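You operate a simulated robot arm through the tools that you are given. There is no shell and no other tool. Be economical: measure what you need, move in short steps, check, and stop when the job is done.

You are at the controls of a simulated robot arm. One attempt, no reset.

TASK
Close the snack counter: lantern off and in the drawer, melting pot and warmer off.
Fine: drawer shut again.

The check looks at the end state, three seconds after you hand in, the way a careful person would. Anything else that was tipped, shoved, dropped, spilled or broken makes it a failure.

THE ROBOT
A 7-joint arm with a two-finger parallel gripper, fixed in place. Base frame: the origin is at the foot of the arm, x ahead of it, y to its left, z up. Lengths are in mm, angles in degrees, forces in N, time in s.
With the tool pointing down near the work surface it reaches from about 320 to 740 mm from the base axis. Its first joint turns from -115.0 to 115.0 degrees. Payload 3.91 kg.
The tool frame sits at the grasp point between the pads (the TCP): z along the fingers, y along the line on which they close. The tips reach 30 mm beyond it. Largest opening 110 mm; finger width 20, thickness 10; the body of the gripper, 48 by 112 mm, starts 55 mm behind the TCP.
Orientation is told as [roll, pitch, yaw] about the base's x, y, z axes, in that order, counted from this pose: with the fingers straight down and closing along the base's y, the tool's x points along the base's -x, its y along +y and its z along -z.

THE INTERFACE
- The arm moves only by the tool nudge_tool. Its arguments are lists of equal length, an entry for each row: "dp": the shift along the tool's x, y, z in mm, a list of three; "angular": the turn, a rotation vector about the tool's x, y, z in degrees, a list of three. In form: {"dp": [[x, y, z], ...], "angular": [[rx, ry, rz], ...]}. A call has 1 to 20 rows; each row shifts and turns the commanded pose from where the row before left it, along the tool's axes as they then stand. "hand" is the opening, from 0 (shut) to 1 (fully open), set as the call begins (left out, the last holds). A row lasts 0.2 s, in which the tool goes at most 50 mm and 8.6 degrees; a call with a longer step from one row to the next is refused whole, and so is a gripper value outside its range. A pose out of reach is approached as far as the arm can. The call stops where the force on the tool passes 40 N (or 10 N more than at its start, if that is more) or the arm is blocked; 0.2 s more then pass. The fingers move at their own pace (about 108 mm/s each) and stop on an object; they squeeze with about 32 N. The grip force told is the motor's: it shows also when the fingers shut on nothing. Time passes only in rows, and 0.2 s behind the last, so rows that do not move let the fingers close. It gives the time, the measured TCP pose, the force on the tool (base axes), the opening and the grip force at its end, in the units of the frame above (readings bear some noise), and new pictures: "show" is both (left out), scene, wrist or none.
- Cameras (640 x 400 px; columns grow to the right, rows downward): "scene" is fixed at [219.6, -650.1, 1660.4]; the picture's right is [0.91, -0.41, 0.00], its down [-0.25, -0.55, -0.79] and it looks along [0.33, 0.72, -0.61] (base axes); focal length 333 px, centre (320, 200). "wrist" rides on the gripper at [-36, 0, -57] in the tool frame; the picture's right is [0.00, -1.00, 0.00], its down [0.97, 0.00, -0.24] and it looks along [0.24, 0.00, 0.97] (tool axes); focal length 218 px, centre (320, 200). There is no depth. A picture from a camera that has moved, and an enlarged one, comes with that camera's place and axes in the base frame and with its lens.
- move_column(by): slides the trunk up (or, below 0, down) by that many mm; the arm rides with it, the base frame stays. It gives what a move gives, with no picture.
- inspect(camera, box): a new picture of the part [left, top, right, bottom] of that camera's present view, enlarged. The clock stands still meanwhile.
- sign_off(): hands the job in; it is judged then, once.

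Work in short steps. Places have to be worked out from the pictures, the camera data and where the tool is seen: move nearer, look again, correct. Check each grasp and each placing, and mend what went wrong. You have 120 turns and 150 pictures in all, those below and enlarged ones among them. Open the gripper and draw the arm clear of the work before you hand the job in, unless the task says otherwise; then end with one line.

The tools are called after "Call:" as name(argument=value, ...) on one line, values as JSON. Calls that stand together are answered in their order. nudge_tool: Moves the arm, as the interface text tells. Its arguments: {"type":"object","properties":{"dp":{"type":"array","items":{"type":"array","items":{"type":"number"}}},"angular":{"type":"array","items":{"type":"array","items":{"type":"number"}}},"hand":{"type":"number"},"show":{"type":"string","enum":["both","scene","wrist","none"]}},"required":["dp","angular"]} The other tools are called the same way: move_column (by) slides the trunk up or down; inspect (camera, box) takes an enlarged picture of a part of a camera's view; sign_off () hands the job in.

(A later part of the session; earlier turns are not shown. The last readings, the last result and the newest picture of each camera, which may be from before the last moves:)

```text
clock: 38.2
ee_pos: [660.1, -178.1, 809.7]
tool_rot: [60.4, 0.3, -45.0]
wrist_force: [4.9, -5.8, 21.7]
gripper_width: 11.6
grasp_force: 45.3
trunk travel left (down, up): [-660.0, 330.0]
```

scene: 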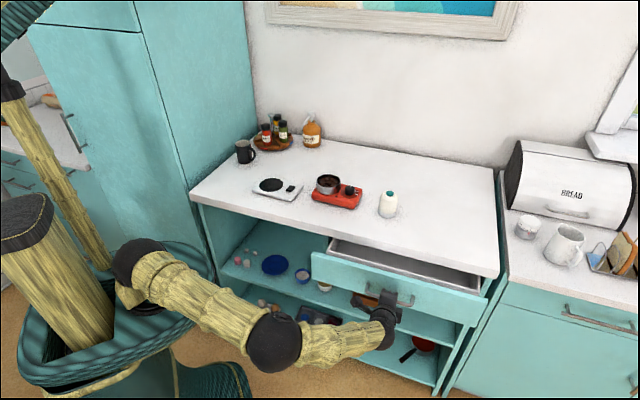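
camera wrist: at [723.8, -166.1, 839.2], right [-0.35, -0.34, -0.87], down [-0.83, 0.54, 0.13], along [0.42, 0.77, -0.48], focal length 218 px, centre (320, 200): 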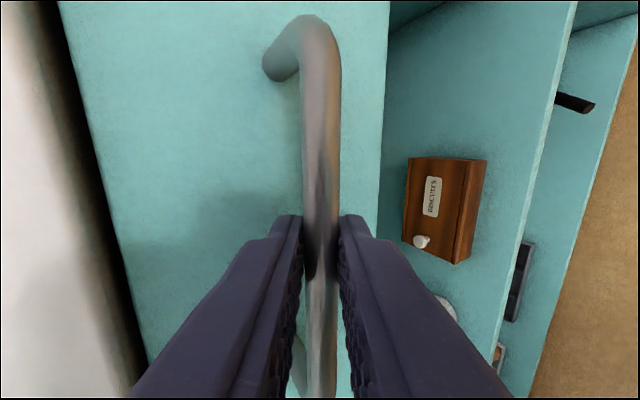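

The drawer slides. I relieve the vertical load by 2 mm and pull about 80 mm more.

Call:
nudge_tool(dp=[[0, 1.8, -1], [0, -7.4, -13], [0, -7.4, -13], [0, -7.4, -13], [0, -7.4, -13], [0, -7.4, -13], [0, -3.7, -6.5]], angular=[[0, 0, 0], [0, 0, 0], [0, 0, 0], [0, 0, 0], [0, 0, 0], [0, 0, 0], [0, 0, 0]], show="both")

Call:
inspect(camera="scene", box=[296, 220, 496, 345])

```text
clock: 39.8
ee_pos: [603.2, -234.4, 809.9]
tool_rot: [60.3, 0.6, -45.0]
wrist_force: [3.9, -5.9, -1.0]
gripper_width: 11.6
grasp_force: 44.8
trunk travel left (down, up): [-660.0, 330.0]
camera wrist: at [594.2, -295.6, 839.3], right [-0.36, -0.35, -0.87], down [-0.83, 0.54, 0.13], along [0.42, 0.77, -0.48], focal length 218 px, centre (320, 200)
```

scene: 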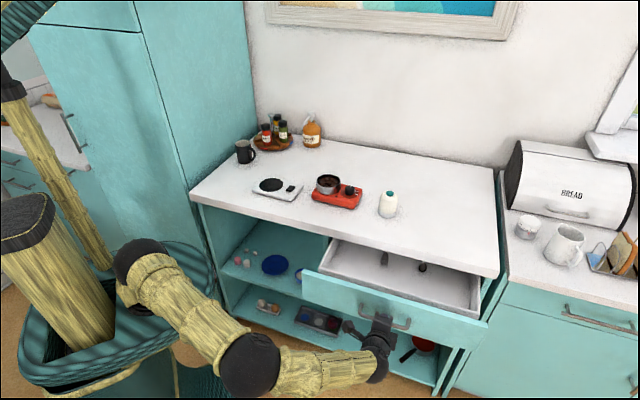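
wrist: 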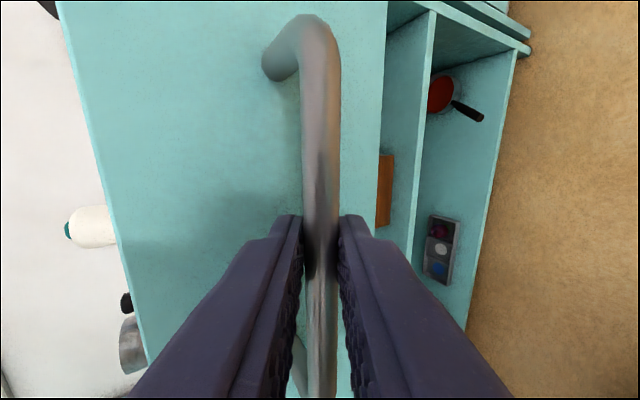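

```text
3.20 times, centred on (396, 282) of scene
camera zoom: at [219.6, -650.1, 1660.4], right [0.91, -0.41, 0.0], down [-0.25, -0.55, -0.79], along [0.33, 0.72, -0.61], focal length 1065 px, centre (77, -64)
```

zoom: 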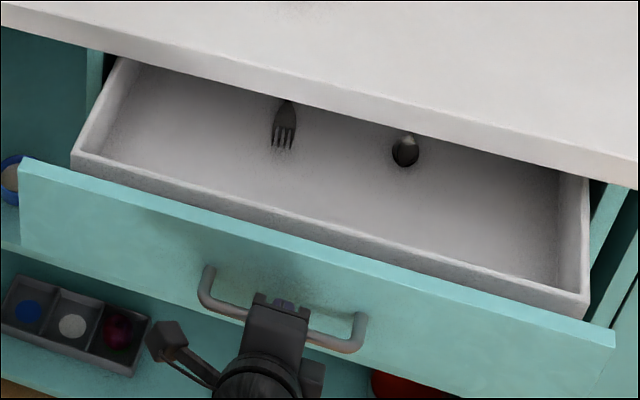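

The drawer is about 180 mm open. I release, retreat along the tool axis, then raise the column to look into the drawer.

Call:
nudge_tool(dp=[[0, 0, 0], [0, 0, 0], [0, 0, -20], [0, 0, -30], [0, 0, -30]], angular=[[0, 0, 0], [0, 0, 0], [0, 0, 0], [0, 0, 0], [0, 0, 0]], hand=0.45, show="none")

Call:
move_column(by=240)

Call:
nudge_tool(dp=[[0, 0, 0], [0, 0, 0], [0, 0, 0], [0, 0, 0], [0, 0, 0], [0, 0, 0], [0, 0, 0], [0, 0, 0], [0, 0, 0], [0, 0, 0], [0, 0, 0], [0, 0, 0], [0, 0, 0], [0, 0, 0], [0, 0, 0], [0, 0, 0], [0, 0, 0], [0, 0, 0], [0, 0, 0], [0, 0, 0]], angular=[[7.5, 0, 0], [7.5, 0, 0], [7.5, 0, 0], [7.5, 0, 0], [7.5, 0, 0], [7.5, 0, 0], [7.5, 0, 0], [7.5, 0, 0], [0, 0, -7.5], [0, 0, -7.5], [0, 0, -7.5], [0, 0, -7.5], [0, 0, -7.5], [0, 0, -7.5], [0, 0, -7.5], [0, 0, -7.5], [0, 0, -7.5], [0, 0, -7.5], [0, 0, -7.5], [0, 0, -7.5]], show="both")

```text
clock: 41.0
ee_pos: [553.3, -283.0, 853.3]
tool_rot: [60.3, 0.5, -44.9]
wrist_force: [0.0, -0.1, 0.3]
gripper_width: 49.3
grasp_force: 0.0
trunk travel left (down, up): [-660.0, 330.0]
```

```text
clock: 43.5
ee_pos: [555.2, -282.8, 1092.5]
tool_rot: [60.3, 0.5, -45.0]
wrist_force: [-0.3, 0.1, 0.0]
gripper_width: 49.4
grasp_force: 0.1
trunk travel left (down, up): [-900.0, 90.0]
```

```text
clock: 47.7
ee_pos: [554.9, -283.7, 1091.9]
tool_rot: [0.5, -0.3, 45.2]
wrist_force: [0.3, -0.4, 0.1]
gripper_width: 49.5
grasp_force: 0.1
trunk travel left (down, up): [-900.0, 90.0]
camera wrist: at [580.6, -258.0, 1150.3], right [0.71, -0.7, -0.01], down [-0.68, -0.69, 0.23], along [-0.17, -0.16, -0.97], focal length 218 px, centre (320, 200)
```

scene: 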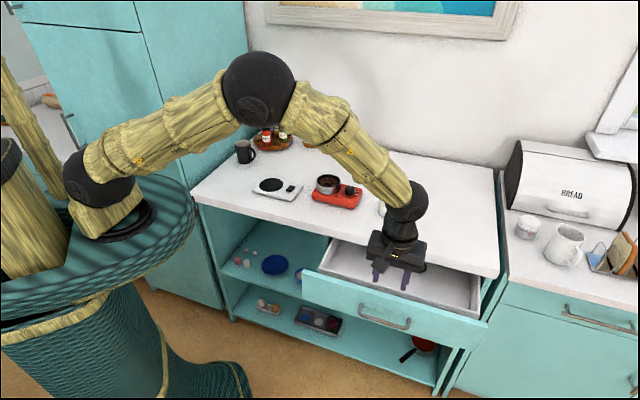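
wrist: 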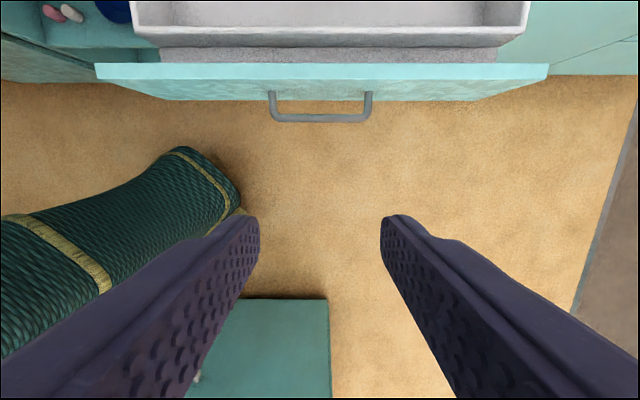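

The handle and the drawer front are visible from above. I move inward over the tray, shifted towards the lantern side.

Call:
nudge_tool(dp=[[-42.5, 17.5, 0], [-42.5, 17.5, 0], [-42.5, 17.5, 0], [-42.5, 17.5, 0], [0, 0, 0]], angular=[[0, 0, 0], [0, 0, 0], [0, 0, 0], [0, 0, 0], [0, 0, 0]], show="both")

Call:
inspect(camera="wrist", box=[120, 0, 520, 250])

```text
clock: 48.9
ee_pos: [624.3, -112.8, 1093.7]
tool_rot: [0.5, -0.4, 45.0]
wrist_force: [0.3, 0.2, 0.6]
gripper_width: 49.1
grasp_force: 0.1
trunk travel left (down, up): [-900.0, 90.0]
camera wrist: at [649.8, -88.2, 1150.9], right [0.71, -0.71, -0.01], down [-0.69, -0.69, 0.23], along [-0.17, -0.16, -0.97], focal length 218 px, centre (320, 200)
```

scene: 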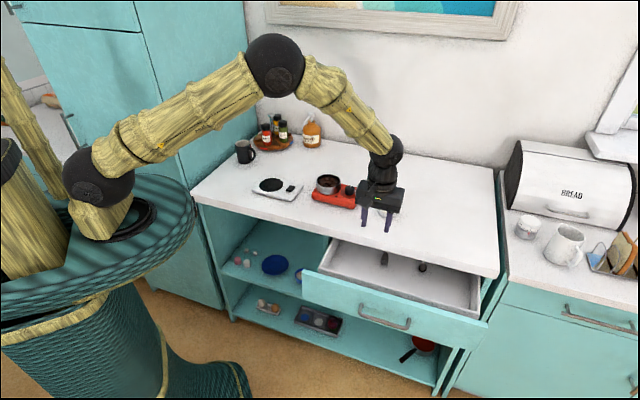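
wrist: 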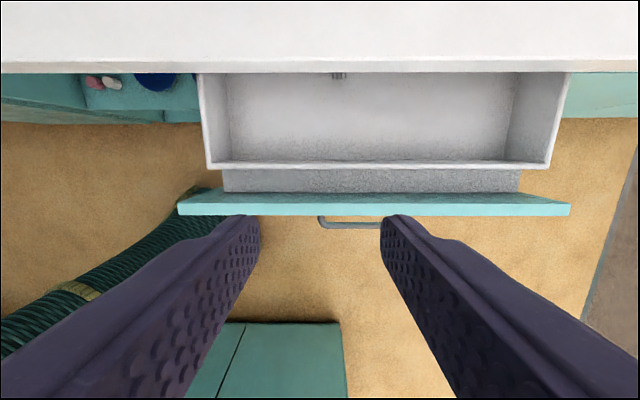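

```text
1.60 times, centred on (320, 125) of wrist
camera zoom: at [649.8, -88.2, 1150.9], right [0.71, -0.71, -0.01], down [-0.69, -0.69, 0.23], along [-0.17, -0.16, -0.97], focal length 349 px, centre (320, 320)
```

zoom: 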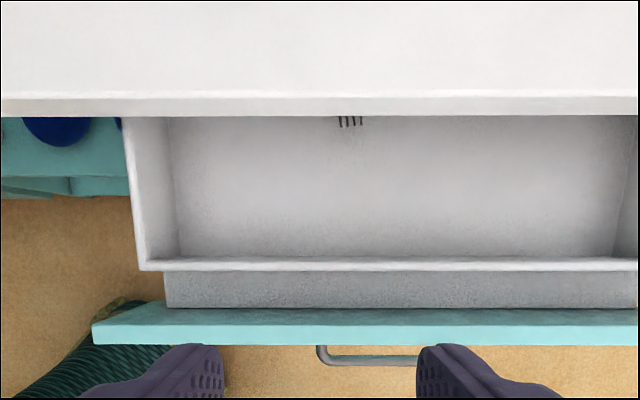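

The tray rim is at z≈831 with its front wall near n≈370 (n = distance along the counter normal), and the slab edge at n≈482 leaves little room. I will push the drawer further open from inside with closed fingers, so I centre over the tray and lower the column.

Call:
nudge_tool(dp=[[-20, 0, 0], [-20, 0, 0], [0, 0, 0]], angular=[[0, 0, 0], [0, 0, 0], [0, 0, 0]], hand=0, show="none")

Call:
move_column(by=-200)

Call:
nudge_tool(dp=[[0, 0, 0]], angular=[[0, 0, 0]], show="both")

```text
clock: 49.7
ee_pos: [651.7, -84.6, 1093.4]
tool_rot: [0.5, -0.3, 45.0]
wrist_force: [0.1, -1.1, -0.1]
gripper_width: 0.0
grasp_force: 32.5
trunk travel left (down, up): [-900.0, 90.0]
```

```text
clock: 51.8
ee_pos: [651.8, -84.6, 893.3]
tool_rot: [0.6, -0.3, 45.0]
wrist_force: [0.3, -0.6, 0.0]
gripper_width: 0.0
grasp_force: 32.2
trunk travel left (down, up): [-700.0, 290.0]
```

```text
clock: 52.2
ee_pos: [651.3, -84.1, 891.5]
tool_rot: [0.5, -0.4, 45.0]
wrist_force: [-0.8, 0.6, -0.4]
gripper_width: 0.0
grasp_force: 31.8
trunk travel left (down, up): [-700.0, 290.0]
camera wrist: at [677.8, -60.0, 950.1], right [0.71, -0.71, -0.01], down [-0.69, -0.69, 0.23], along [-0.17, -0.16, -0.97], focal length 218 px, centre (320, 200)
```

scene: 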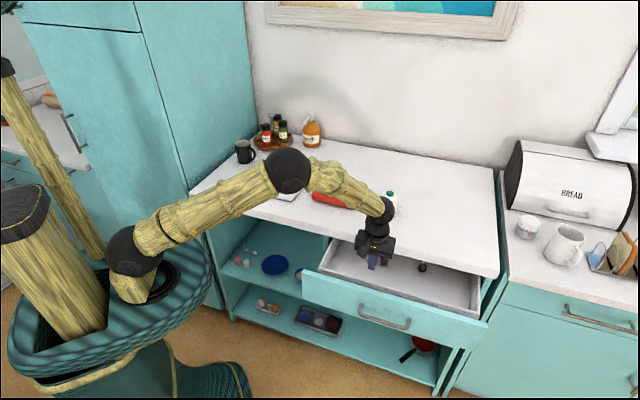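
wrist: 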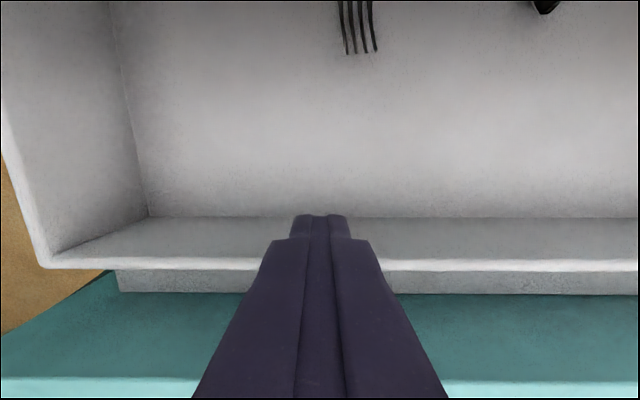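

From this view the tray floor computes to z≈758, so the lantern may fit upright. I verify by gently touching the floor with the closed fingertips.

Call:
nudge_tool(dp=[[0, 0, 20], [0, 0, 20], [0, 0, 10], [0, 0, 5], [0, 0, 5], [0, 0, 5], [0, 0, 5], [0, 0, 4], [0, 0, 4], [0, 0, 4]], angular=[[0, 0, 0], [0, 0, 0], [0, 0, 0], [0, 0, 0], [0, 0, 0], [0, 0, 0], [0, 0, 0], [0, 0, 0], [0, 0, 0], [0, 0, 0]], show="wrist")

```text
clock: 54.4
ee_pos: [651.6, -84.6, 810.4]
tool_rot: [0.4, -0.2, 45.0]
wrist_force: [0.0, 0.2, 0.6]
gripper_width: 0.0
grasp_force: 31.9
trunk travel left (down, up): [-700.0, 290.0]
camera wrist: at [677.9, -59.5, 868.4], right [0.71, -0.71, -0.01], down [-0.69, -0.69, 0.24], along [-0.17, -0.16, -0.97], focal length 218 px, centre (320, 200)
```

wrist: 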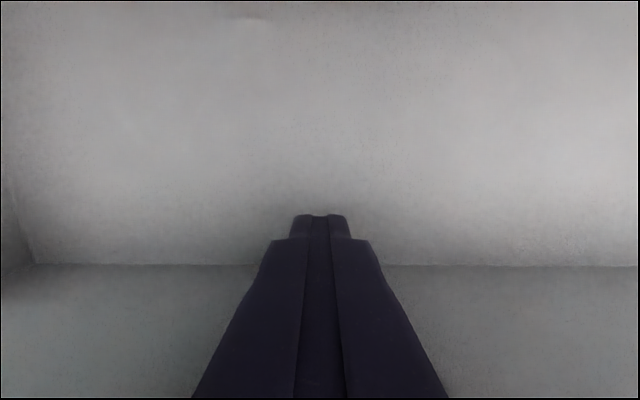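

No contact yet at tip z≈780. I continue down slowly.

Call:
nudge_tool(dp=[[0, 0, 4], [0, 0, 4], [0, 0, 3], [0, 0, 3], [0, 0, 2], [0, 0, 2], [0, 0, 2]], angular=[[0, 0, 0], [0, 0, 0], [0, 0, 0], [0, 0, 0], [0, 0, 0], [0, 0, 0], [0, 0, 0]], show="none")

```text
clock: 56.0
ee_pos: [651.1, -83.8, 790.7]
tool_rot: [0.5, -0.4, 45.0]
wrist_force: [-0.3, 1.2, 7.7]
gripper_width: 0.0
grasp_force: 31.9
trunk travel left (down, up): [-700.0, 290.0]
```

Touch at tip z≈760.5: the floor is confirmed and the lantern (≈85 mm) fits upright under the slab (870). While here I lift 8 mm and push the tray front wall about 45 mm further outward for room.

Call:
nudge_tool(dp=[[0, 0, -10], [8, 0, 0], [10, 0, 0], [10, 0, 0], [10, 0, 0], [10, 0, 0], [10, 0, 0], [6, 0, 0], [0, 0, 0]], angular=[[0, 0, 0], [0, 0, 0], [0, 0, 0], [0, 0, 0], [0, 0, 0], [0, 0, 0], [0, 0, 0], [0, 0, 0], [0, 0, 0]], show="both")

```text
clock: 58.0
ee_pos: [604.4, -129.9, 800.5]
tool_rot: [0.5, -0.3, 45.0]
wrist_force: [0.1, -0.8, 1.1]
gripper_width: 0.2
grasp_force: 32.5
trunk travel left (down, up): [-700.0, 290.0]
camera wrist: at [631.9, -104.9, 857.9], right [0.71, -0.71, -0.01], down [-0.69, -0.69, 0.24], along [-0.17, -0.16, -0.97], focal length 218 px, centre (320, 200)
```

scene: 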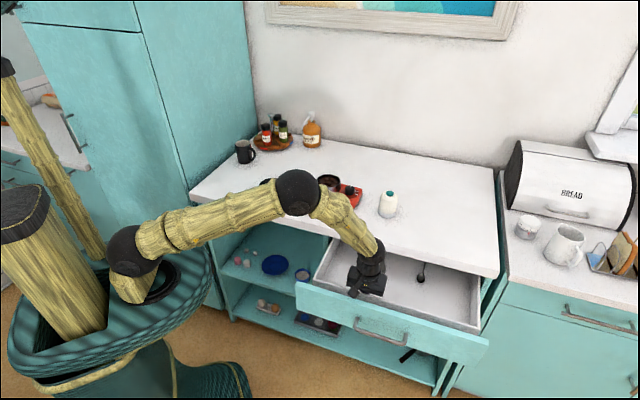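
wrist: 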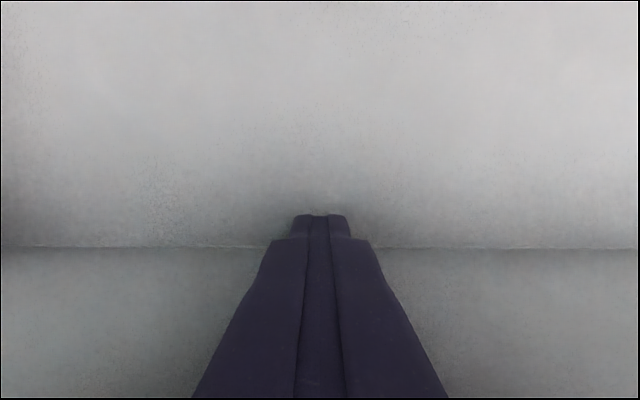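

The drawer is now roomier. I raise out of the tray, open fully and tilt 35° inward for the lantern grasp.

Call:
nudge_tool(dp=[[-12, 0, 0], [0, 0, -40], [0, 0, -50], [0, 0, -50], [0, 0, -50], [0, 0, -50], [0, 0, 0], [0, 0, 0], [0, 0, 0], [0, 0, 0], [0, 0, 0], [0, 0, 0]], angular=[[0, 0, 0], [0, 0, 0], [0, 0, 0], [0, 0, 0], [0, 0, 0], [0, 0, 0], [0, -7, 0], [0, -7, 0], [0, -7, 0], [0, -7, 0], [0, -7, 0], [0, 0, 0]], hand=1, show="both")

```text
clock: 60.6
ee_pos: [615.9, -123.7, 1039.8]
tool_rot: [0.6, -35.3, 44.7]
wrist_force: [0.7, 0.4, 0.2]
gripper_width: 109.9
grasp_force: 0.1
trunk travel left (down, up): [-700.0, 290.0]
camera wrist: at [613.5, -126.1, 1107.6], right [0.71, -0.71, -0.01], down [-0.66, -0.66, -0.37], along [0.25, 0.26, -0.93], focal length 218 px, centre (320, 200)
```

scene: 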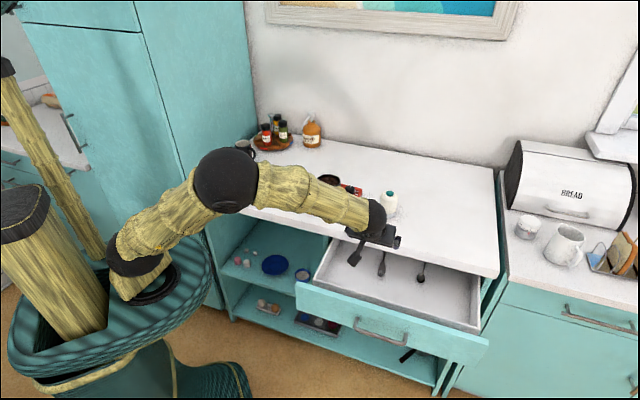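
wrist: 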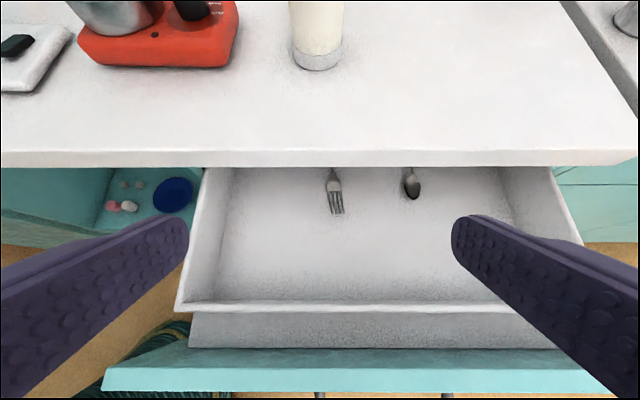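

The lantern is aligned in s with the gripper. I move inward to the pre-grasp point, about 90 mm short along the tool axis.

Call:
nudge_tool(dp=[[-36, 0.9, 26.4], [-36, 0.9, 26.4], [-36, 0.9, 26.4], [-36, 0.9, 26.4], [-36, 0.9, 26.4], [0, 0, 0]], angular=[[0, 0, 0], [0, 0, 0], [0, 0, 0], [0, 0, 0], [0, 0, 0], [0, 0, 0]], show="both")

```text
clock: 62.0
ee_pos: [769.5, 36.6, 1035.3]
tool_rot: [0.7, -35.4, 44.7]
wrist_force: [-0.2, 1.0, 0.3]
gripper_width: 110.0
grasp_force: 0.0
trunk travel left (down, up): [-700.0, 290.0]
camera wrist: at [767.9, 34.2, 1103.5], right [0.71, -0.71, -0.01], down [-0.66, -0.66, -0.36], along [0.25, 0.26, -0.93], focal length 218 px, centre (320, 200)
```

scene: 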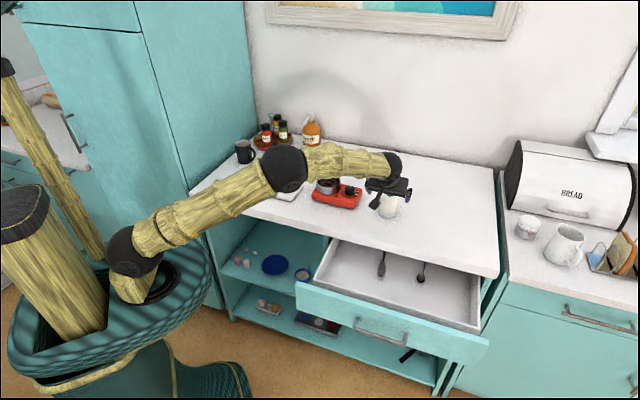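
wrist: 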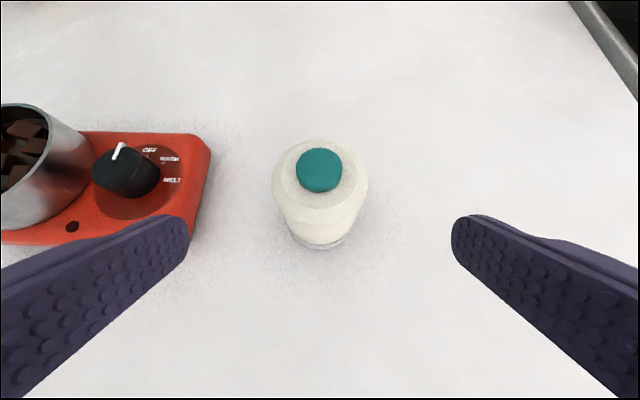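

Well centred between the fingers. I advance 90 mm along the tool axis around the lantern.

Call:
nudge_tool(dp=[[0, 0, 18], [0, 0, 18], [0, 0, 18], [0, 0, 18], [-1, 0, 18], [0, 0, 0]], angular=[[0, 0, 0], [0, 0, 0], [0, 0, 0], [0, 0, 0], [0, 0, 0], [0, 0, 0]], show="both")

Call:
inspect(camera="scene", box=[340, 150, 440, 225])

```text
clock: 63.4
ee_pos: [808.2, 76.2, 963.3]
tool_rot: [0.6, -35.2, 44.8]
wrist_force: [-0.5, -0.1, -0.3]
gripper_width: 110.2
grasp_force: 0.1
trunk travel left (down, up): [-700.0, 290.0]
camera wrist: at [805.9, 73.9, 1030.6], right [0.71, -0.71, -0.01], down [-0.66, -0.66, -0.36], along [0.25, 0.26, -0.93], focal length 218 px, centre (320, 200)
```

scene: 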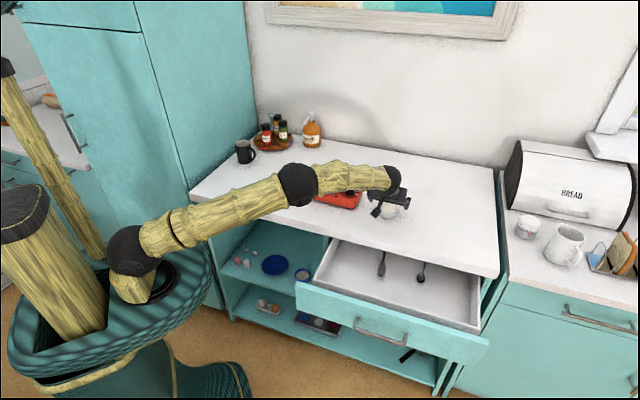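
wrist: 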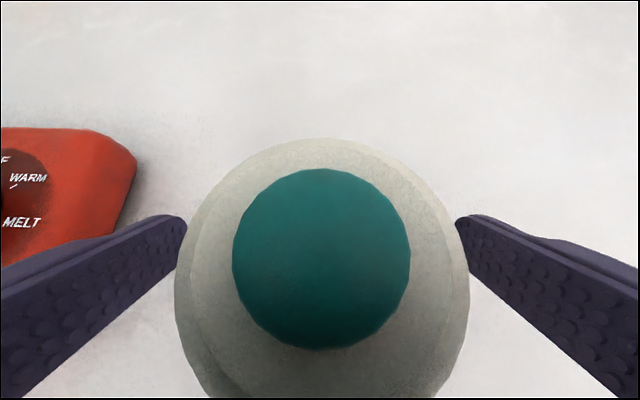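

```text
5.33 times, centred on (390, 188) of scene
camera zoom: at [219.6, -650.1, 1660.4], right [0.91, -0.41, 0.0], down [-0.25, -0.55, -0.79], along [0.33, 0.72, -0.61], focal length 1776 px, centre (-53, 267)
```

zoom: 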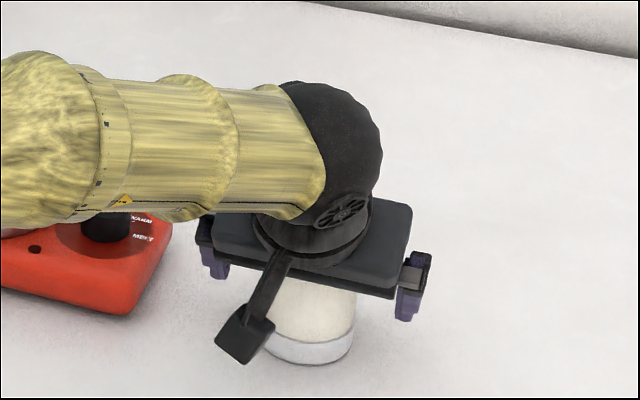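

The lantern sits between the pads and clear of the palm. I close on it.

Call:
nudge_tool(dp=[[0, 0, 0], [0, 0, 0], [0, 0, 0]], angular=[[0, 0, 0], [0, 0, 0], [0, 0, 0]], hand=0.4, show="wrist")

```text
clock: 64.2
ee_pos: [806.9, 77.2, 963.6]
tool_rot: [0.6, -35.3, 44.7]
wrist_force: [-0.1, -0.7, 0.7]
gripper_width: 58.8
grasp_force: 31.9
trunk travel left (down, up): [-700.0, 290.0]
camera wrist: at [805.8, 73.8, 1030.7], right [0.71, -0.71, -0.01], down [-0.66, -0.66, -0.36], along [0.25, 0.26, -0.93], focal length 218 px, centre (320, 200)
```

wrist: 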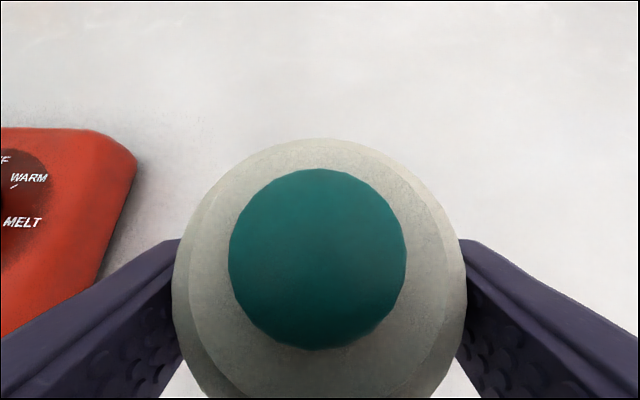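

Gripped (58.8 mm). I lift 60 mm vertically and check.

Call:
nudge_tool(dp=[[-5.8, 0, -8.2], [-11.6, 0, -16.3], [-11.6, 0, -16.3], [-5.8, 0, -8.2], [0, 0, 0]], angular=[[0, 0, 0], [0, 0, 0], [0, 0, 0], [0, 0, 0], [0, 0, 0]], show="both")

Call:
inspect(camera="scene", box=[340, 140, 440, 215])

```text
clock: 65.4
ee_pos: [806.9, 75.7, 1024.7]
tool_rot: [0.7, -35.3, 44.7]
wrist_force: [-0.2, 0.3, -1.4]
gripper_width: 56.9
grasp_force: 32.2
trunk travel left (down, up): [-700.0, 290.0]
camera wrist: at [806.0, 72.9, 1091.8], right [0.71, -0.71, -0.01], down [-0.66, -0.66, -0.36], along [0.25, 0.26, -0.93], focal length 218 px, centre (320, 200)
```

scene: 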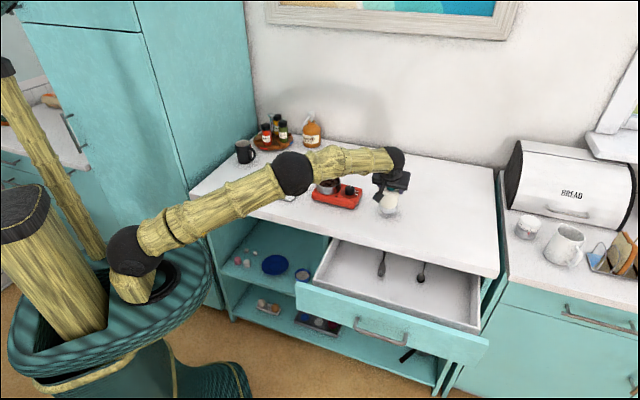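
wrist: 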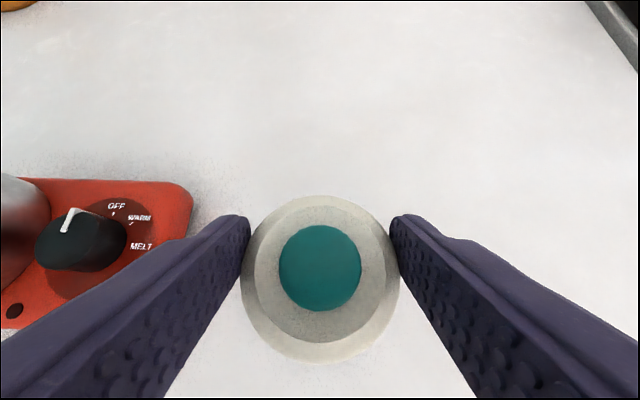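

```text
5.33 times, centred on (390, 178) of scene
camera zoom: at [219.6, -650.1, 1660.4], right [0.91, -0.41, 0.0], down [-0.25, -0.55, -0.79], along [0.33, 0.72, -0.61], focal length 1776 px, centre (-53, 320)
```

zoom: 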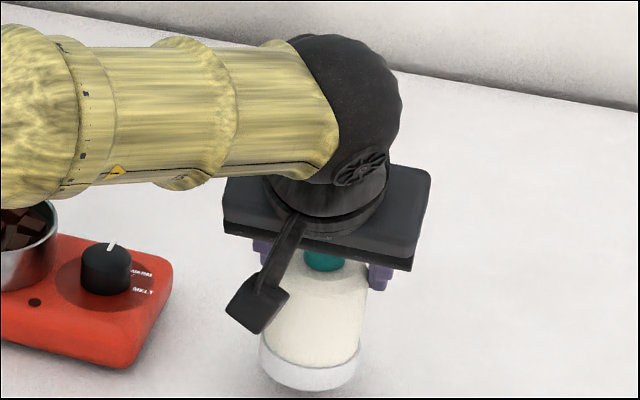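

The lantern slipped about 35 mm in the grip during the lift. I lower it back gently until the base touches.

Call:
nudge_tool(dp=[[3.5, 0, 4.9], [3.5, 0, 4.9], [2.9, 0, 4.1], [1.7, 0, 2.4], [1.2, 0, 1.6], [1.2, 0, 1.6], [0, 0, 0]], angular=[[0, 0, 0], [0, 0, 0], [0, 0, 0], [0, 0, 0], [0, 0, 0], [0, 0, 0], [0, 0, 0]], hand=0, show="both")

Call:
inspect(camera="scene", box=[340, 140, 440, 215])

```text
clock: 67.0
ee_pos: [804.9, 74.9, 1001.8]
tool_rot: [0.5, -35.5, 44.7]
wrist_force: [0.9, 0.6, 2.2]
gripper_width: 56.9
grasp_force: 32.1
trunk travel left (down, up): [-700.0, 290.0]
camera wrist: at [805.3, 72.6, 1068.9], right [0.71, -0.71, -0.01], down [-0.66, -0.66, -0.37], along [0.25, 0.26, -0.93], focal length 218 px, centre (320, 200)
```

scene: 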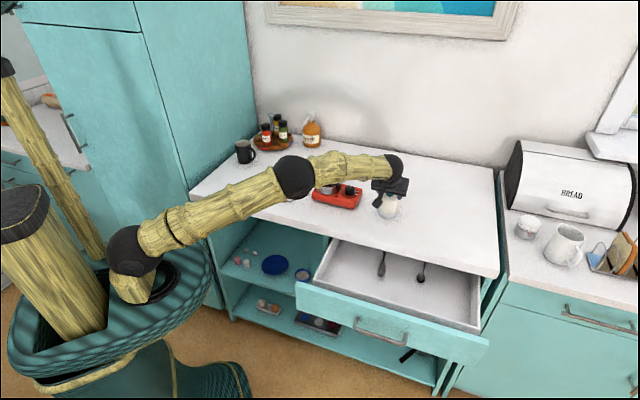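
wrist: 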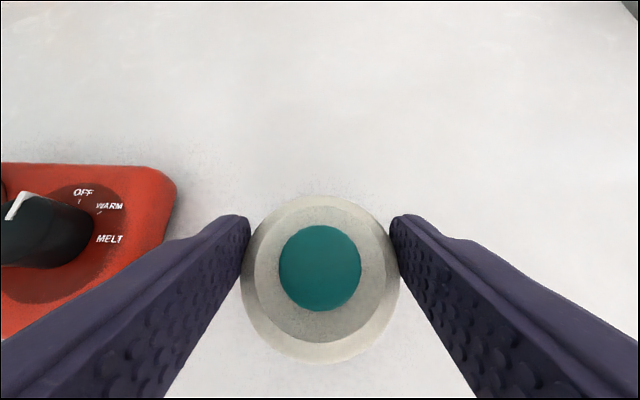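

```text
5.33 times, centred on (390, 178) of scene
camera zoom: at [219.6, -650.1, 1660.4], right [0.91, -0.41, 0.0], down [-0.25, -0.55, -0.79], along [0.33, 0.72, -0.61], focal length 1776 px, centre (-53, 320)
```

zoom: 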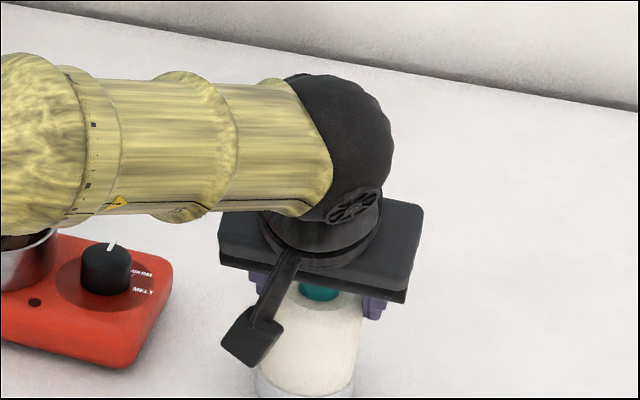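

In this higher grip the lantern stayed fixed while lowering. I test it by lifting slowly 30 mm and comparing the view.

Call:
nudge_tool(dp=[[-2.9, 0, -4.1], [-2.9, 0, -4.1], [-2.9, 0, -4.1], [-2.9, 0, -4.1], [-2.9, 0, -4.1], [-2.9, 0, -4.1], [-2.9, 0, -4.1], [-2.9, 0, -4.1], [0, 0, 0]], angular=[[0, 0, 0], [0, 0, 0], [0, 0, 0], [0, 0, 0], [0, 0, 0], [0, 0, 0], [0, 0, 0], [0, 0, 0], [0, 0, 0]], show="both")

Call:
inspect(camera="scene", box=[340, 150, 440, 225])

```text
clock: 69.0
ee_pos: [807.2, 75.5, 1041.0]
tool_rot: [0.6, -35.4, 44.7]
wrist_force: [0.2, 0.3, -2.5]
gripper_width: 57.1
grasp_force: 31.8
trunk travel left (down, up): [-700.0, 290.0]
camera wrist: at [806.1, 72.9, 1107.5], right [0.71, -0.71, -0.01], down [-0.66, -0.66, -0.36], along [0.25, 0.26, -0.93], focal length 218 px, centre (320, 200)
```

scene: 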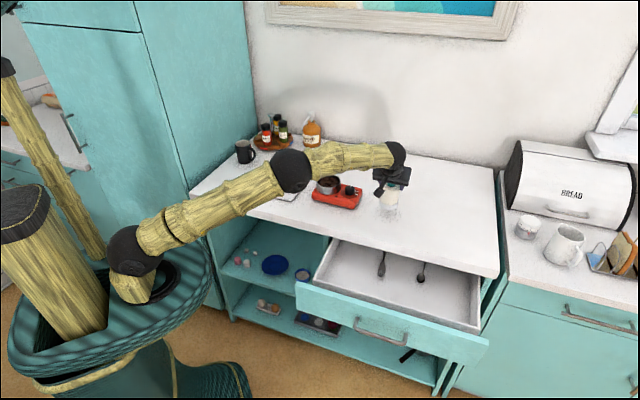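
wrist: 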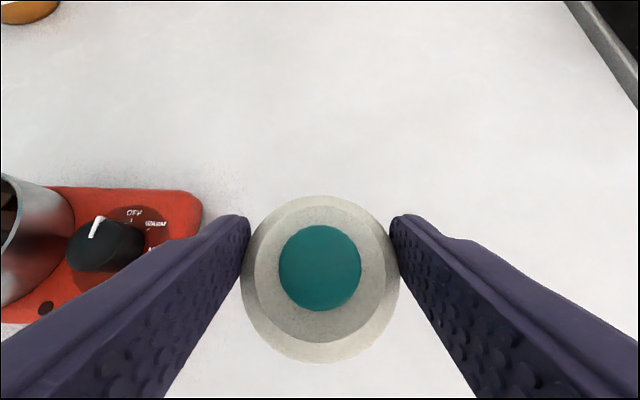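

```text
5.33 times, centred on (390, 188) of scene
camera zoom: at [219.6, -650.1, 1660.4], right [0.91, -0.41, 0.0], down [-0.25, -0.55, -0.79], along [0.33, 0.72, -0.61], focal length 1776 px, centre (-53, 267)
```

zoom: 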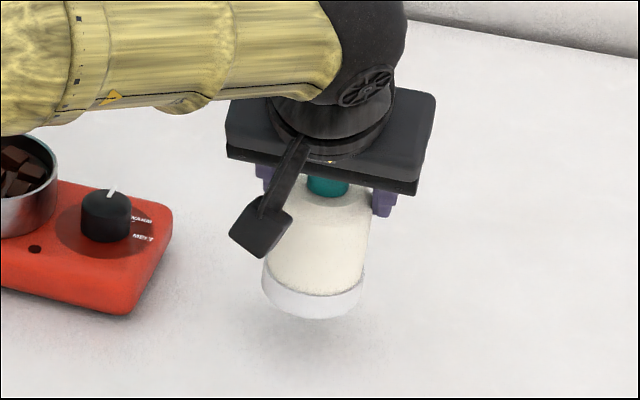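

The grip is firm and the lantern upright. I carry it outward over the open tray (n≈400, s≈480, where s is along the counter edge), clear of the fork.

Call:
nudge_tool(dp=[[10.2, 0, -7.2], [20.3, 0, -14.4], [20.3, 0, -14.4], [20.3, 0, -14.4], [20.3, 0, -14.4], [20.3, 0, -14.4], [20.3, 0, -14.4], [20.3, 0, -14.4], [20.3, 12, -14.4], [10.2, 15, -7.2], [0, 10, 0], [0, 0, 0]], angular=[[0, 0, 0], [0, 0, 0], [0, 0, 0], [0, 0, 0], [0, 0, 0], [0, 0, 0], [0, 0, 0], [0, 0, 0], [0, 0, 0], [0, 0, 0], [0, 0, 0], [0, 0, 0]], show="both")

```text
clock: 71.6
ee_pos: [620.8, -56.8, 1039.6]
tool_rot: [0.6, -35.3, 44.8]
wrist_force: [-0.1, 0.2, -1.6]
gripper_width: 56.8
grasp_force: 32.3
trunk travel left (down, up): [-700.0, 290.0]
camera wrist: at [620.9, -59.7, 1107.7], right [0.71, -0.71, -0.01], down [-0.66, -0.66, -0.36], along [0.25, 0.26, -0.93], focal length 218 px, centre (320, 200)
```

scene: 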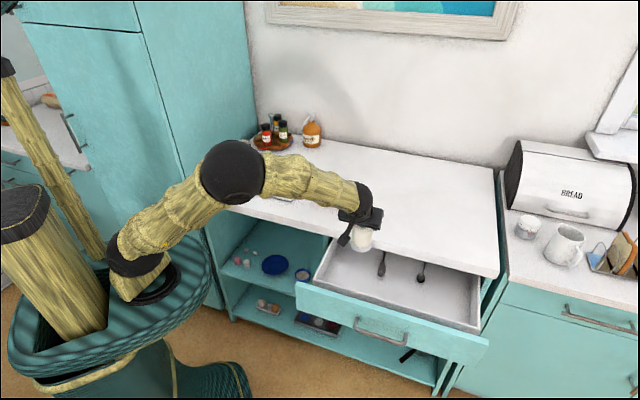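
wrist: 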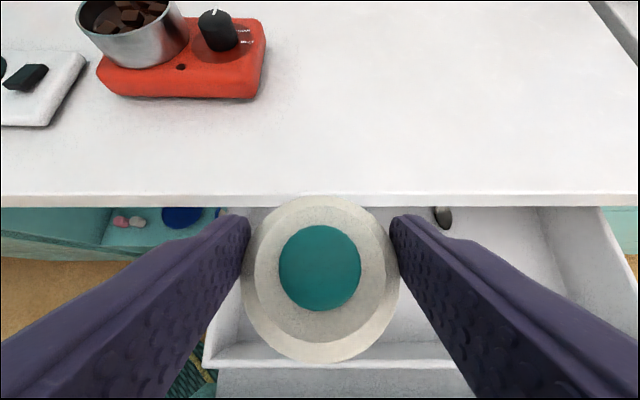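

Positioned over the tray (n≈399, s≈479). I lower with the column by 150 mm, leaving about 40 mm to the tray floor.

Call:
move_column(by=-150)

Call:
nudge_tool(dp=[[0, 0, 0]], angular=[[0, 0, 0]], show="both")

Call:
inspect(camera="scene", box=[300, 190, 460, 290])

```text
clock: 73.4
ee_pos: [623.0, -56.5, 890.1]
tool_rot: [0.6, -35.2, 44.7]
wrist_force: [-0.4, -0.1, -1.8]
gripper_width: 56.7
grasp_force: 32.0
trunk travel left (down, up): [-550.0, 440.0]
```

```text
clock: 73.8
ee_pos: [622.4, -56.2, 889.5]
tool_rot: [0.6, -35.3, 44.6]
wrist_force: [-0.6, -0.2, -2.6]
gripper_width: 56.9
grasp_force: 31.9
trunk travel left (down, up): [-550.0, 440.0]
camera wrist: at [620.9, -59.8, 957.6], right [0.71, -0.71, -0.01], down [-0.66, -0.66, -0.36], along [0.25, 0.26, -0.93], focal length 218 px, centre (320, 200)
```

scene: 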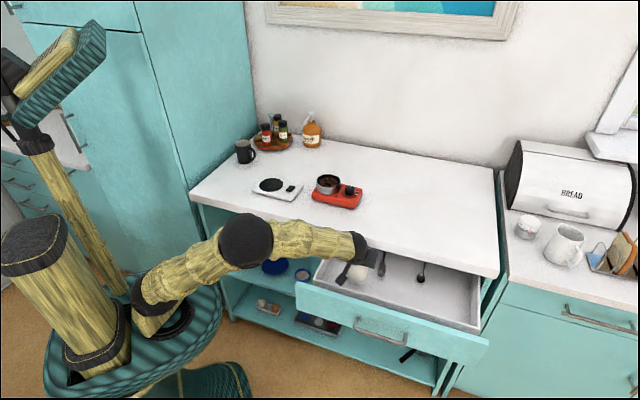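
wrist: 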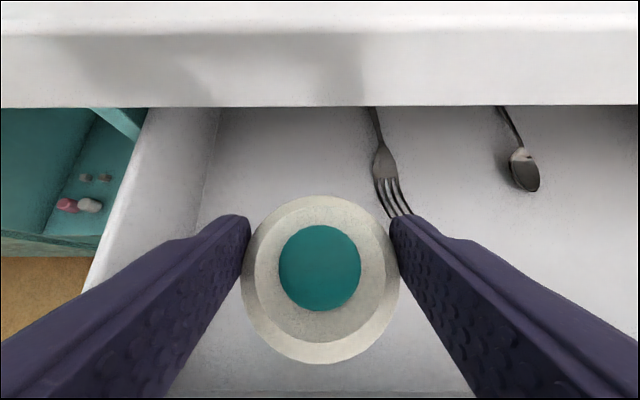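

```text
4.00 times, centred on (380, 240) of scene
camera zoom: at [219.6, -650.1, 1660.4], right [0.91, -0.41, 0.0], down [-0.25, -0.55, -0.79], along [0.33, 0.72, -0.61], focal length 1332 px, centre (80, 40)
```

zoom: 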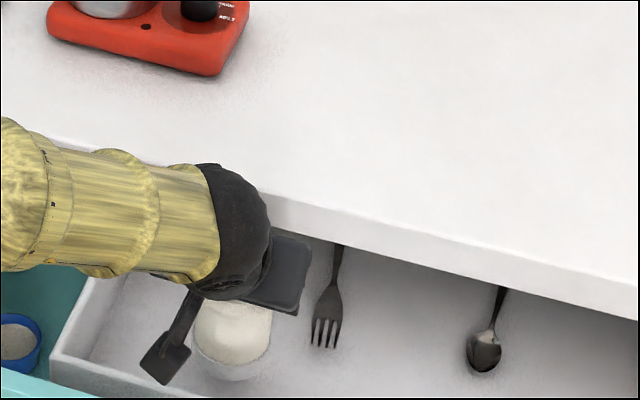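

Clear of the fork and walls. I lower the last ~40 mm in small guarded steps.

Call:
nudge_tool(dp=[[3.5, 0, 4.9], [3.5, 0, 4.9], [3.5, 0, 4.9], [3.5, 0, 4.9], [2.3, 0, 3.3], [1.2, 0, 1.6], [1.2, 0, 1.6], [1.2, 0, 1.6], [1.2, 0, 1.6], [0, 0, 0]], angular=[[0, 0, 0], [0, 0, 0], [0, 0, 0], [0, 0, 0], [0, 0, 0], [0, 0, 0], [0, 0, 0], [0, 0, 0], [0, 0, 0], [0, 0, 0]], show="both")

```text
clock: 76.0
ee_pos: [621.8, -56.9, 853.6]
tool_rot: [0.6, -35.2, 44.7]
wrist_force: [0.3, -0.7, -2.1]
gripper_width: 57.0
grasp_force: 31.5
trunk travel left (down, up): [-550.0, 440.0]
camera wrist: at [620.0, -59.8, 920.9], right [0.71, -0.71, -0.01], down [-0.66, -0.66, -0.36], along [0.25, 0.26, -0.93], focal length 218 px, centre (320, 200)
```

scene: 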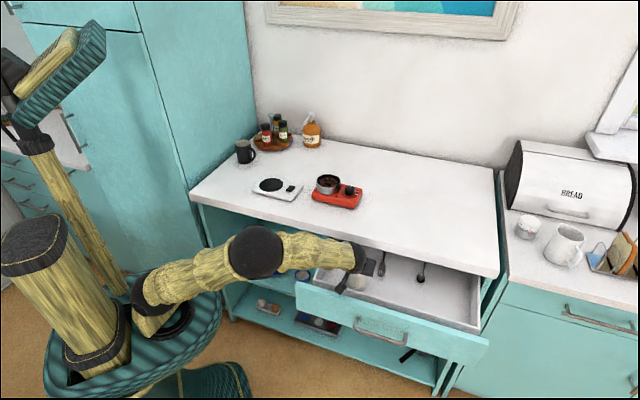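
wrist: 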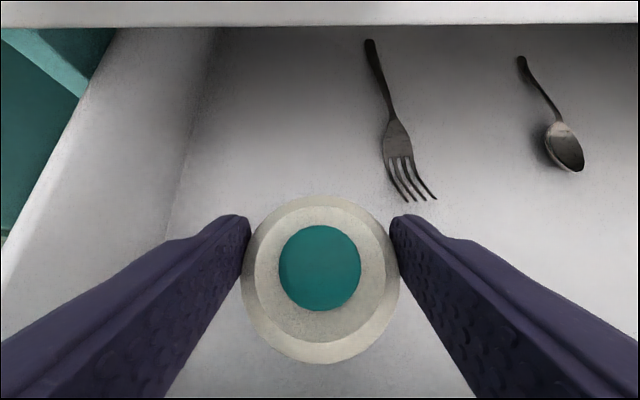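

No contact yet. I continue in 1.5 mm steps.

Call:
nudge_tool(dp=[[0.87, 0, 1.22], [0.87, 0, 1.22], [0.87, 0, 1.22], [0, 0, 0]], angular=[[0, 0, 0], [0, 0, 0], [0, 0, 0], [0, 0, 0]], show="none")

```text
clock: 77.0
ee_pos: [621.3, -56.4, 852.3]
tool_rot: [0.3, -35.4, 44.8]
wrist_force: [0.7, 0.7, 20.8]
gripper_width: 56.9
grasp_force: 31.5
trunk travel left (down, up): [-550.0, 440.0]
```

Floor contact (≈21 N). I ease up 1.5 mm, then open the fingers.

Call:
nudge_tool(dp=[[-0.87, 0, -1.22], [0, 0, 0]], angular=[[0, 0, 0], [0, 0, 0]], show="none")

Call:
nudge_tool(dp=[[0, 0, 0], [0, 0, 0], [0, 0, 0]], angular=[[0, 0, 0], [0, 0, 0], [0, 0, 0]], hand=0.85, show="wrist")

```text
clock: 77.6
ee_pos: [621.4, -56.7, 852.9]
tool_rot: [0.5, -35.4, 44.8]
wrist_force: [0.9, -0.2, 14.2]
gripper_width: 56.6
grasp_force: 31.8
trunk travel left (down, up): [-550.0, 440.0]
```

```text
clock: 78.4
ee_pos: [621.6, -57.5, 850.9]
tool_rot: [0.7, -35.3, 44.7]
wrist_force: [-0.1, 0.5, 0.8]
gripper_width: 93.8
grasp_force: 0.1
trunk travel left (down, up): [-550.0, 440.0]
camera wrist: at [620.0, -59.9, 918.8], right [0.71, -0.71, -0.01], down [-0.66, -0.66, -0.36], along [0.25, 0.26, -0.93], focal length 218 px, centre (320, 200)
```

wrist: 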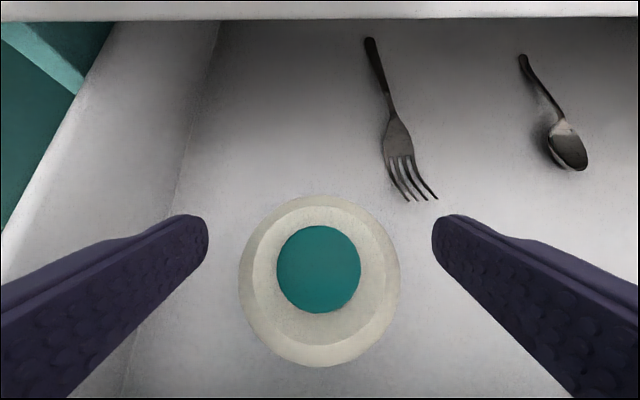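

Released and standing upright. I retreat along the tool axis, then raise the column and check the lantern.

Call:
nudge_tool(dp=[[0, 0, -15], [0, 0, -25], [-14, 0, -20], [-23, 0, -33], [-23, 0, -33], [0, 0, 0]], angular=[[0, 0, 0], [0, 0, 0], [0, 0, 0], [0, 0, 0], [0, 0, 0], [0, 0, 0]], show="both")

Call:
inspect(camera="scene", box=[290, 220, 450, 320])

```text
clock: 79.8
ee_pos: [603.0, -76.0, 988.2]
tool_rot: [0.6, -35.3, 44.7]
wrist_force: [-0.2, 0.3, 0.5]
gripper_width: 93.7
grasp_force: 0.1
trunk travel left (down, up): [-550.0, 440.0]
camera wrist: at [602.4, -78.7, 1055.2], right [0.71, -0.71, -0.01], down [-0.66, -0.66, -0.36], along [0.25, 0.26, -0.93], focal length 218 px, centre (320, 200)
```

scene: 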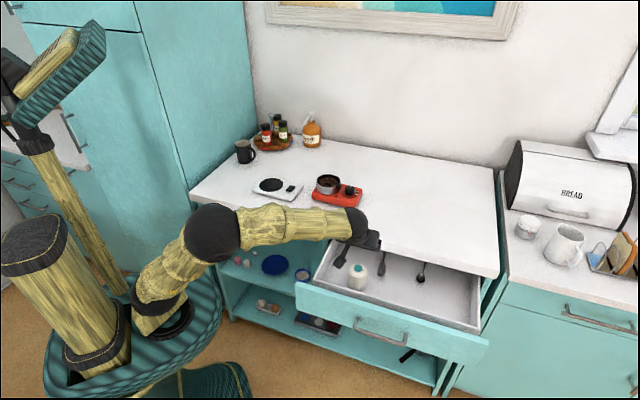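
wrist: 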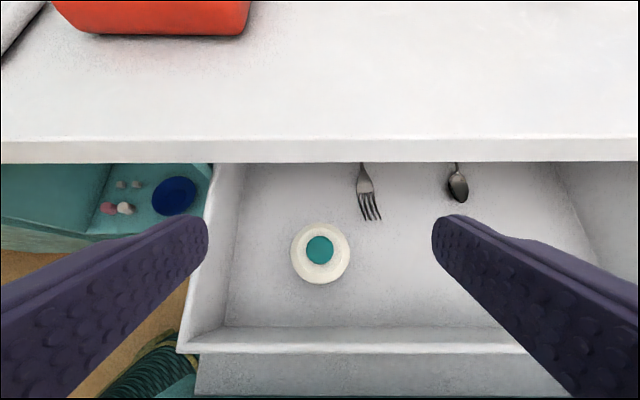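

```text
4.00 times, centred on (370, 270) of scene
camera zoom: at [219.6, -650.1, 1660.4], right [0.91, -0.41, 0.0], down [-0.25, -0.55, -0.79], along [0.33, 0.72, -0.61], focal length 1332 px, centre (120, -80)
```

zoom: 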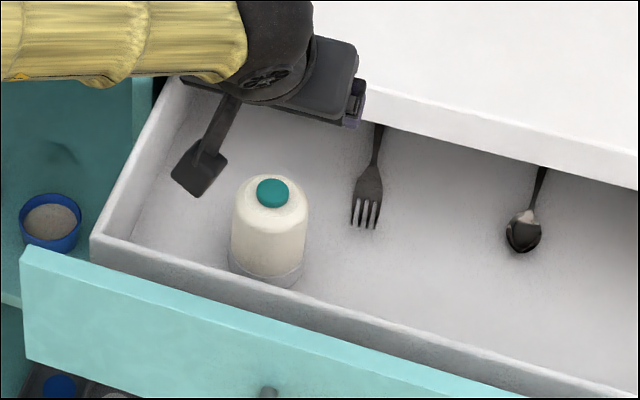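

The lantern stands upright, off, with ~20 mm clearance under the slab. I now move out in front of the drawer, close the fingers and tilt to 55° for pushing it shut.

Call:
nudge_tool(dp=[[37.3, 0, -26.4], [37.3, 0, -26.4], [37.3, 0, -26.4], [37.3, 0, -26.4], [0, -37, 0], [0, -37, 0], [0, -36, 0], [0, 0, 0], [0, 0, 0], [0, 0, 0], [0, 0, 0]], angular=[[0, 0, 0], [0, 0, 0], [0, 0, 0], [0, 0, 0], [0, 0, 0], [0, 0, 0], [0, 0, 0], [0, -6.6, 0], [0, -6.6, 0], [0, -6.6, 0], [0, 0, 0]], hand=0, show="both")

```text
clock: 82.2
ee_pos: [554.2, -280.9, 987.1]
tool_rot: [0.7, -55.3, 44.4]
wrist_force: [0.1, -0.1, -0.6]
gripper_width: 0.0
grasp_force: 31.9
trunk travel left (down, up): [-550.0, 440.0]
camera wrist: at [536.8, -300.6, 1050.0], right [0.71, -0.71, -0.01], down [-0.53, -0.53, -0.66], along [0.46, 0.47, -0.75], focal length 218 px, centre (320, 200)
```

scene: 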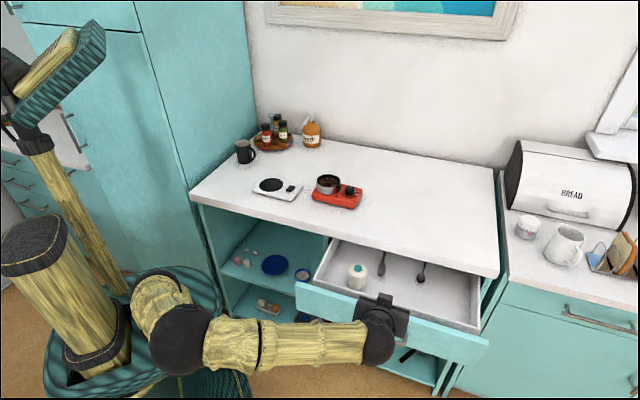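
wrist: 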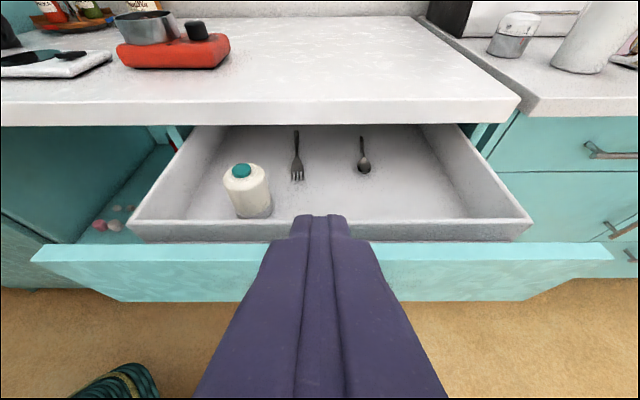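

The panel face computes to n≈254 with the top at ~866; the fingertip is ~30 mm in front of it. I descend vertically to tip height ≈841, above the handle bar.

Call:
nudge_tool(dp=[[26.5, 0, 18.35], [26.5, 0, 18.35], [26.5, 0, 18.35], [26.5, 0, 18.35], [0, 0, 0]], angular=[[0, 0, 0], [0, 0, 0], [0, 0, 0], [0, 0, 0], [0, 0, 0]], show="both")

Call:
inspect(camera="scene", box=[300, 260, 460, 360])

```text
clock: 83.4
ee_pos: [553.6, -280.2, 857.2]
tool_rot: [0.8, -55.1, 44.3]
wrist_force: [1.0, 0.2, 0.1]
gripper_width: 0.0
grasp_force: 31.8
trunk travel left (down, up): [-550.0, 440.0]
camera wrist: at [536.2, -298.9, 919.3], right [0.71, -0.71, -0.01], down [-0.54, -0.53, -0.66], along [0.46, 0.47, -0.75], focal length 218 px, centre (320, 200)
```

scene: 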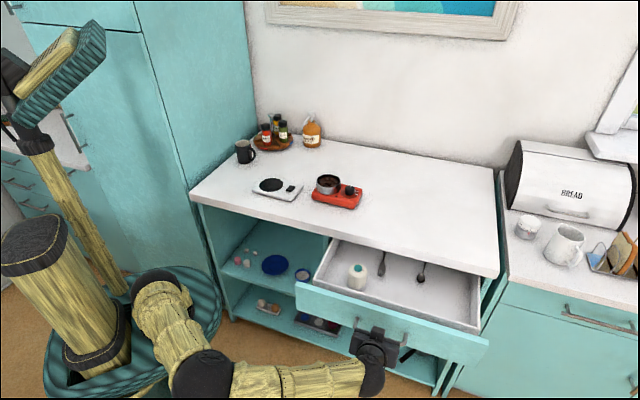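
wrist: 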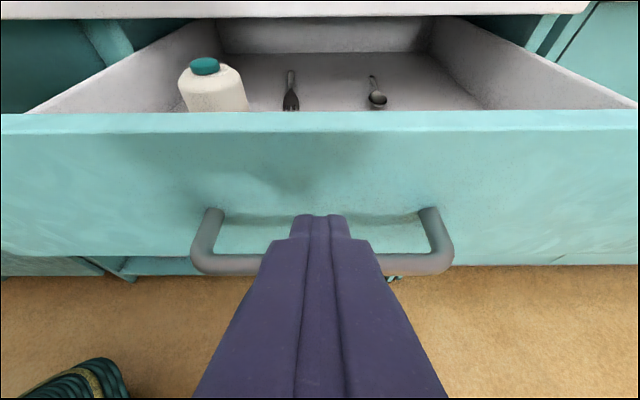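

```text
4.00 times, centred on (380, 310) of scene
camera zoom: at [219.6, -650.1, 1660.4], right [0.91, -0.41, 0.0], down [-0.25, -0.55, -0.79], along [0.33, 0.72, -0.61], focal length 1332 px, centre (80, -240)
```

zoom: 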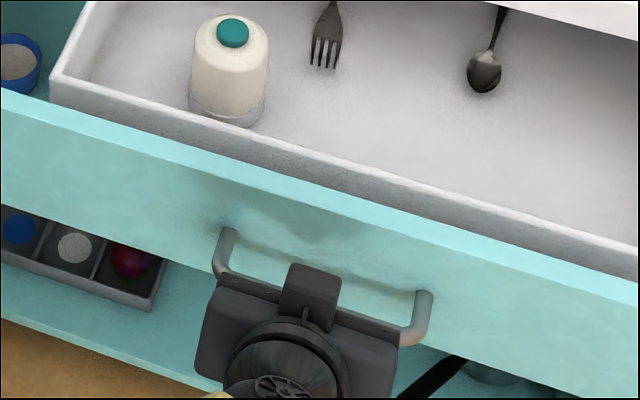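

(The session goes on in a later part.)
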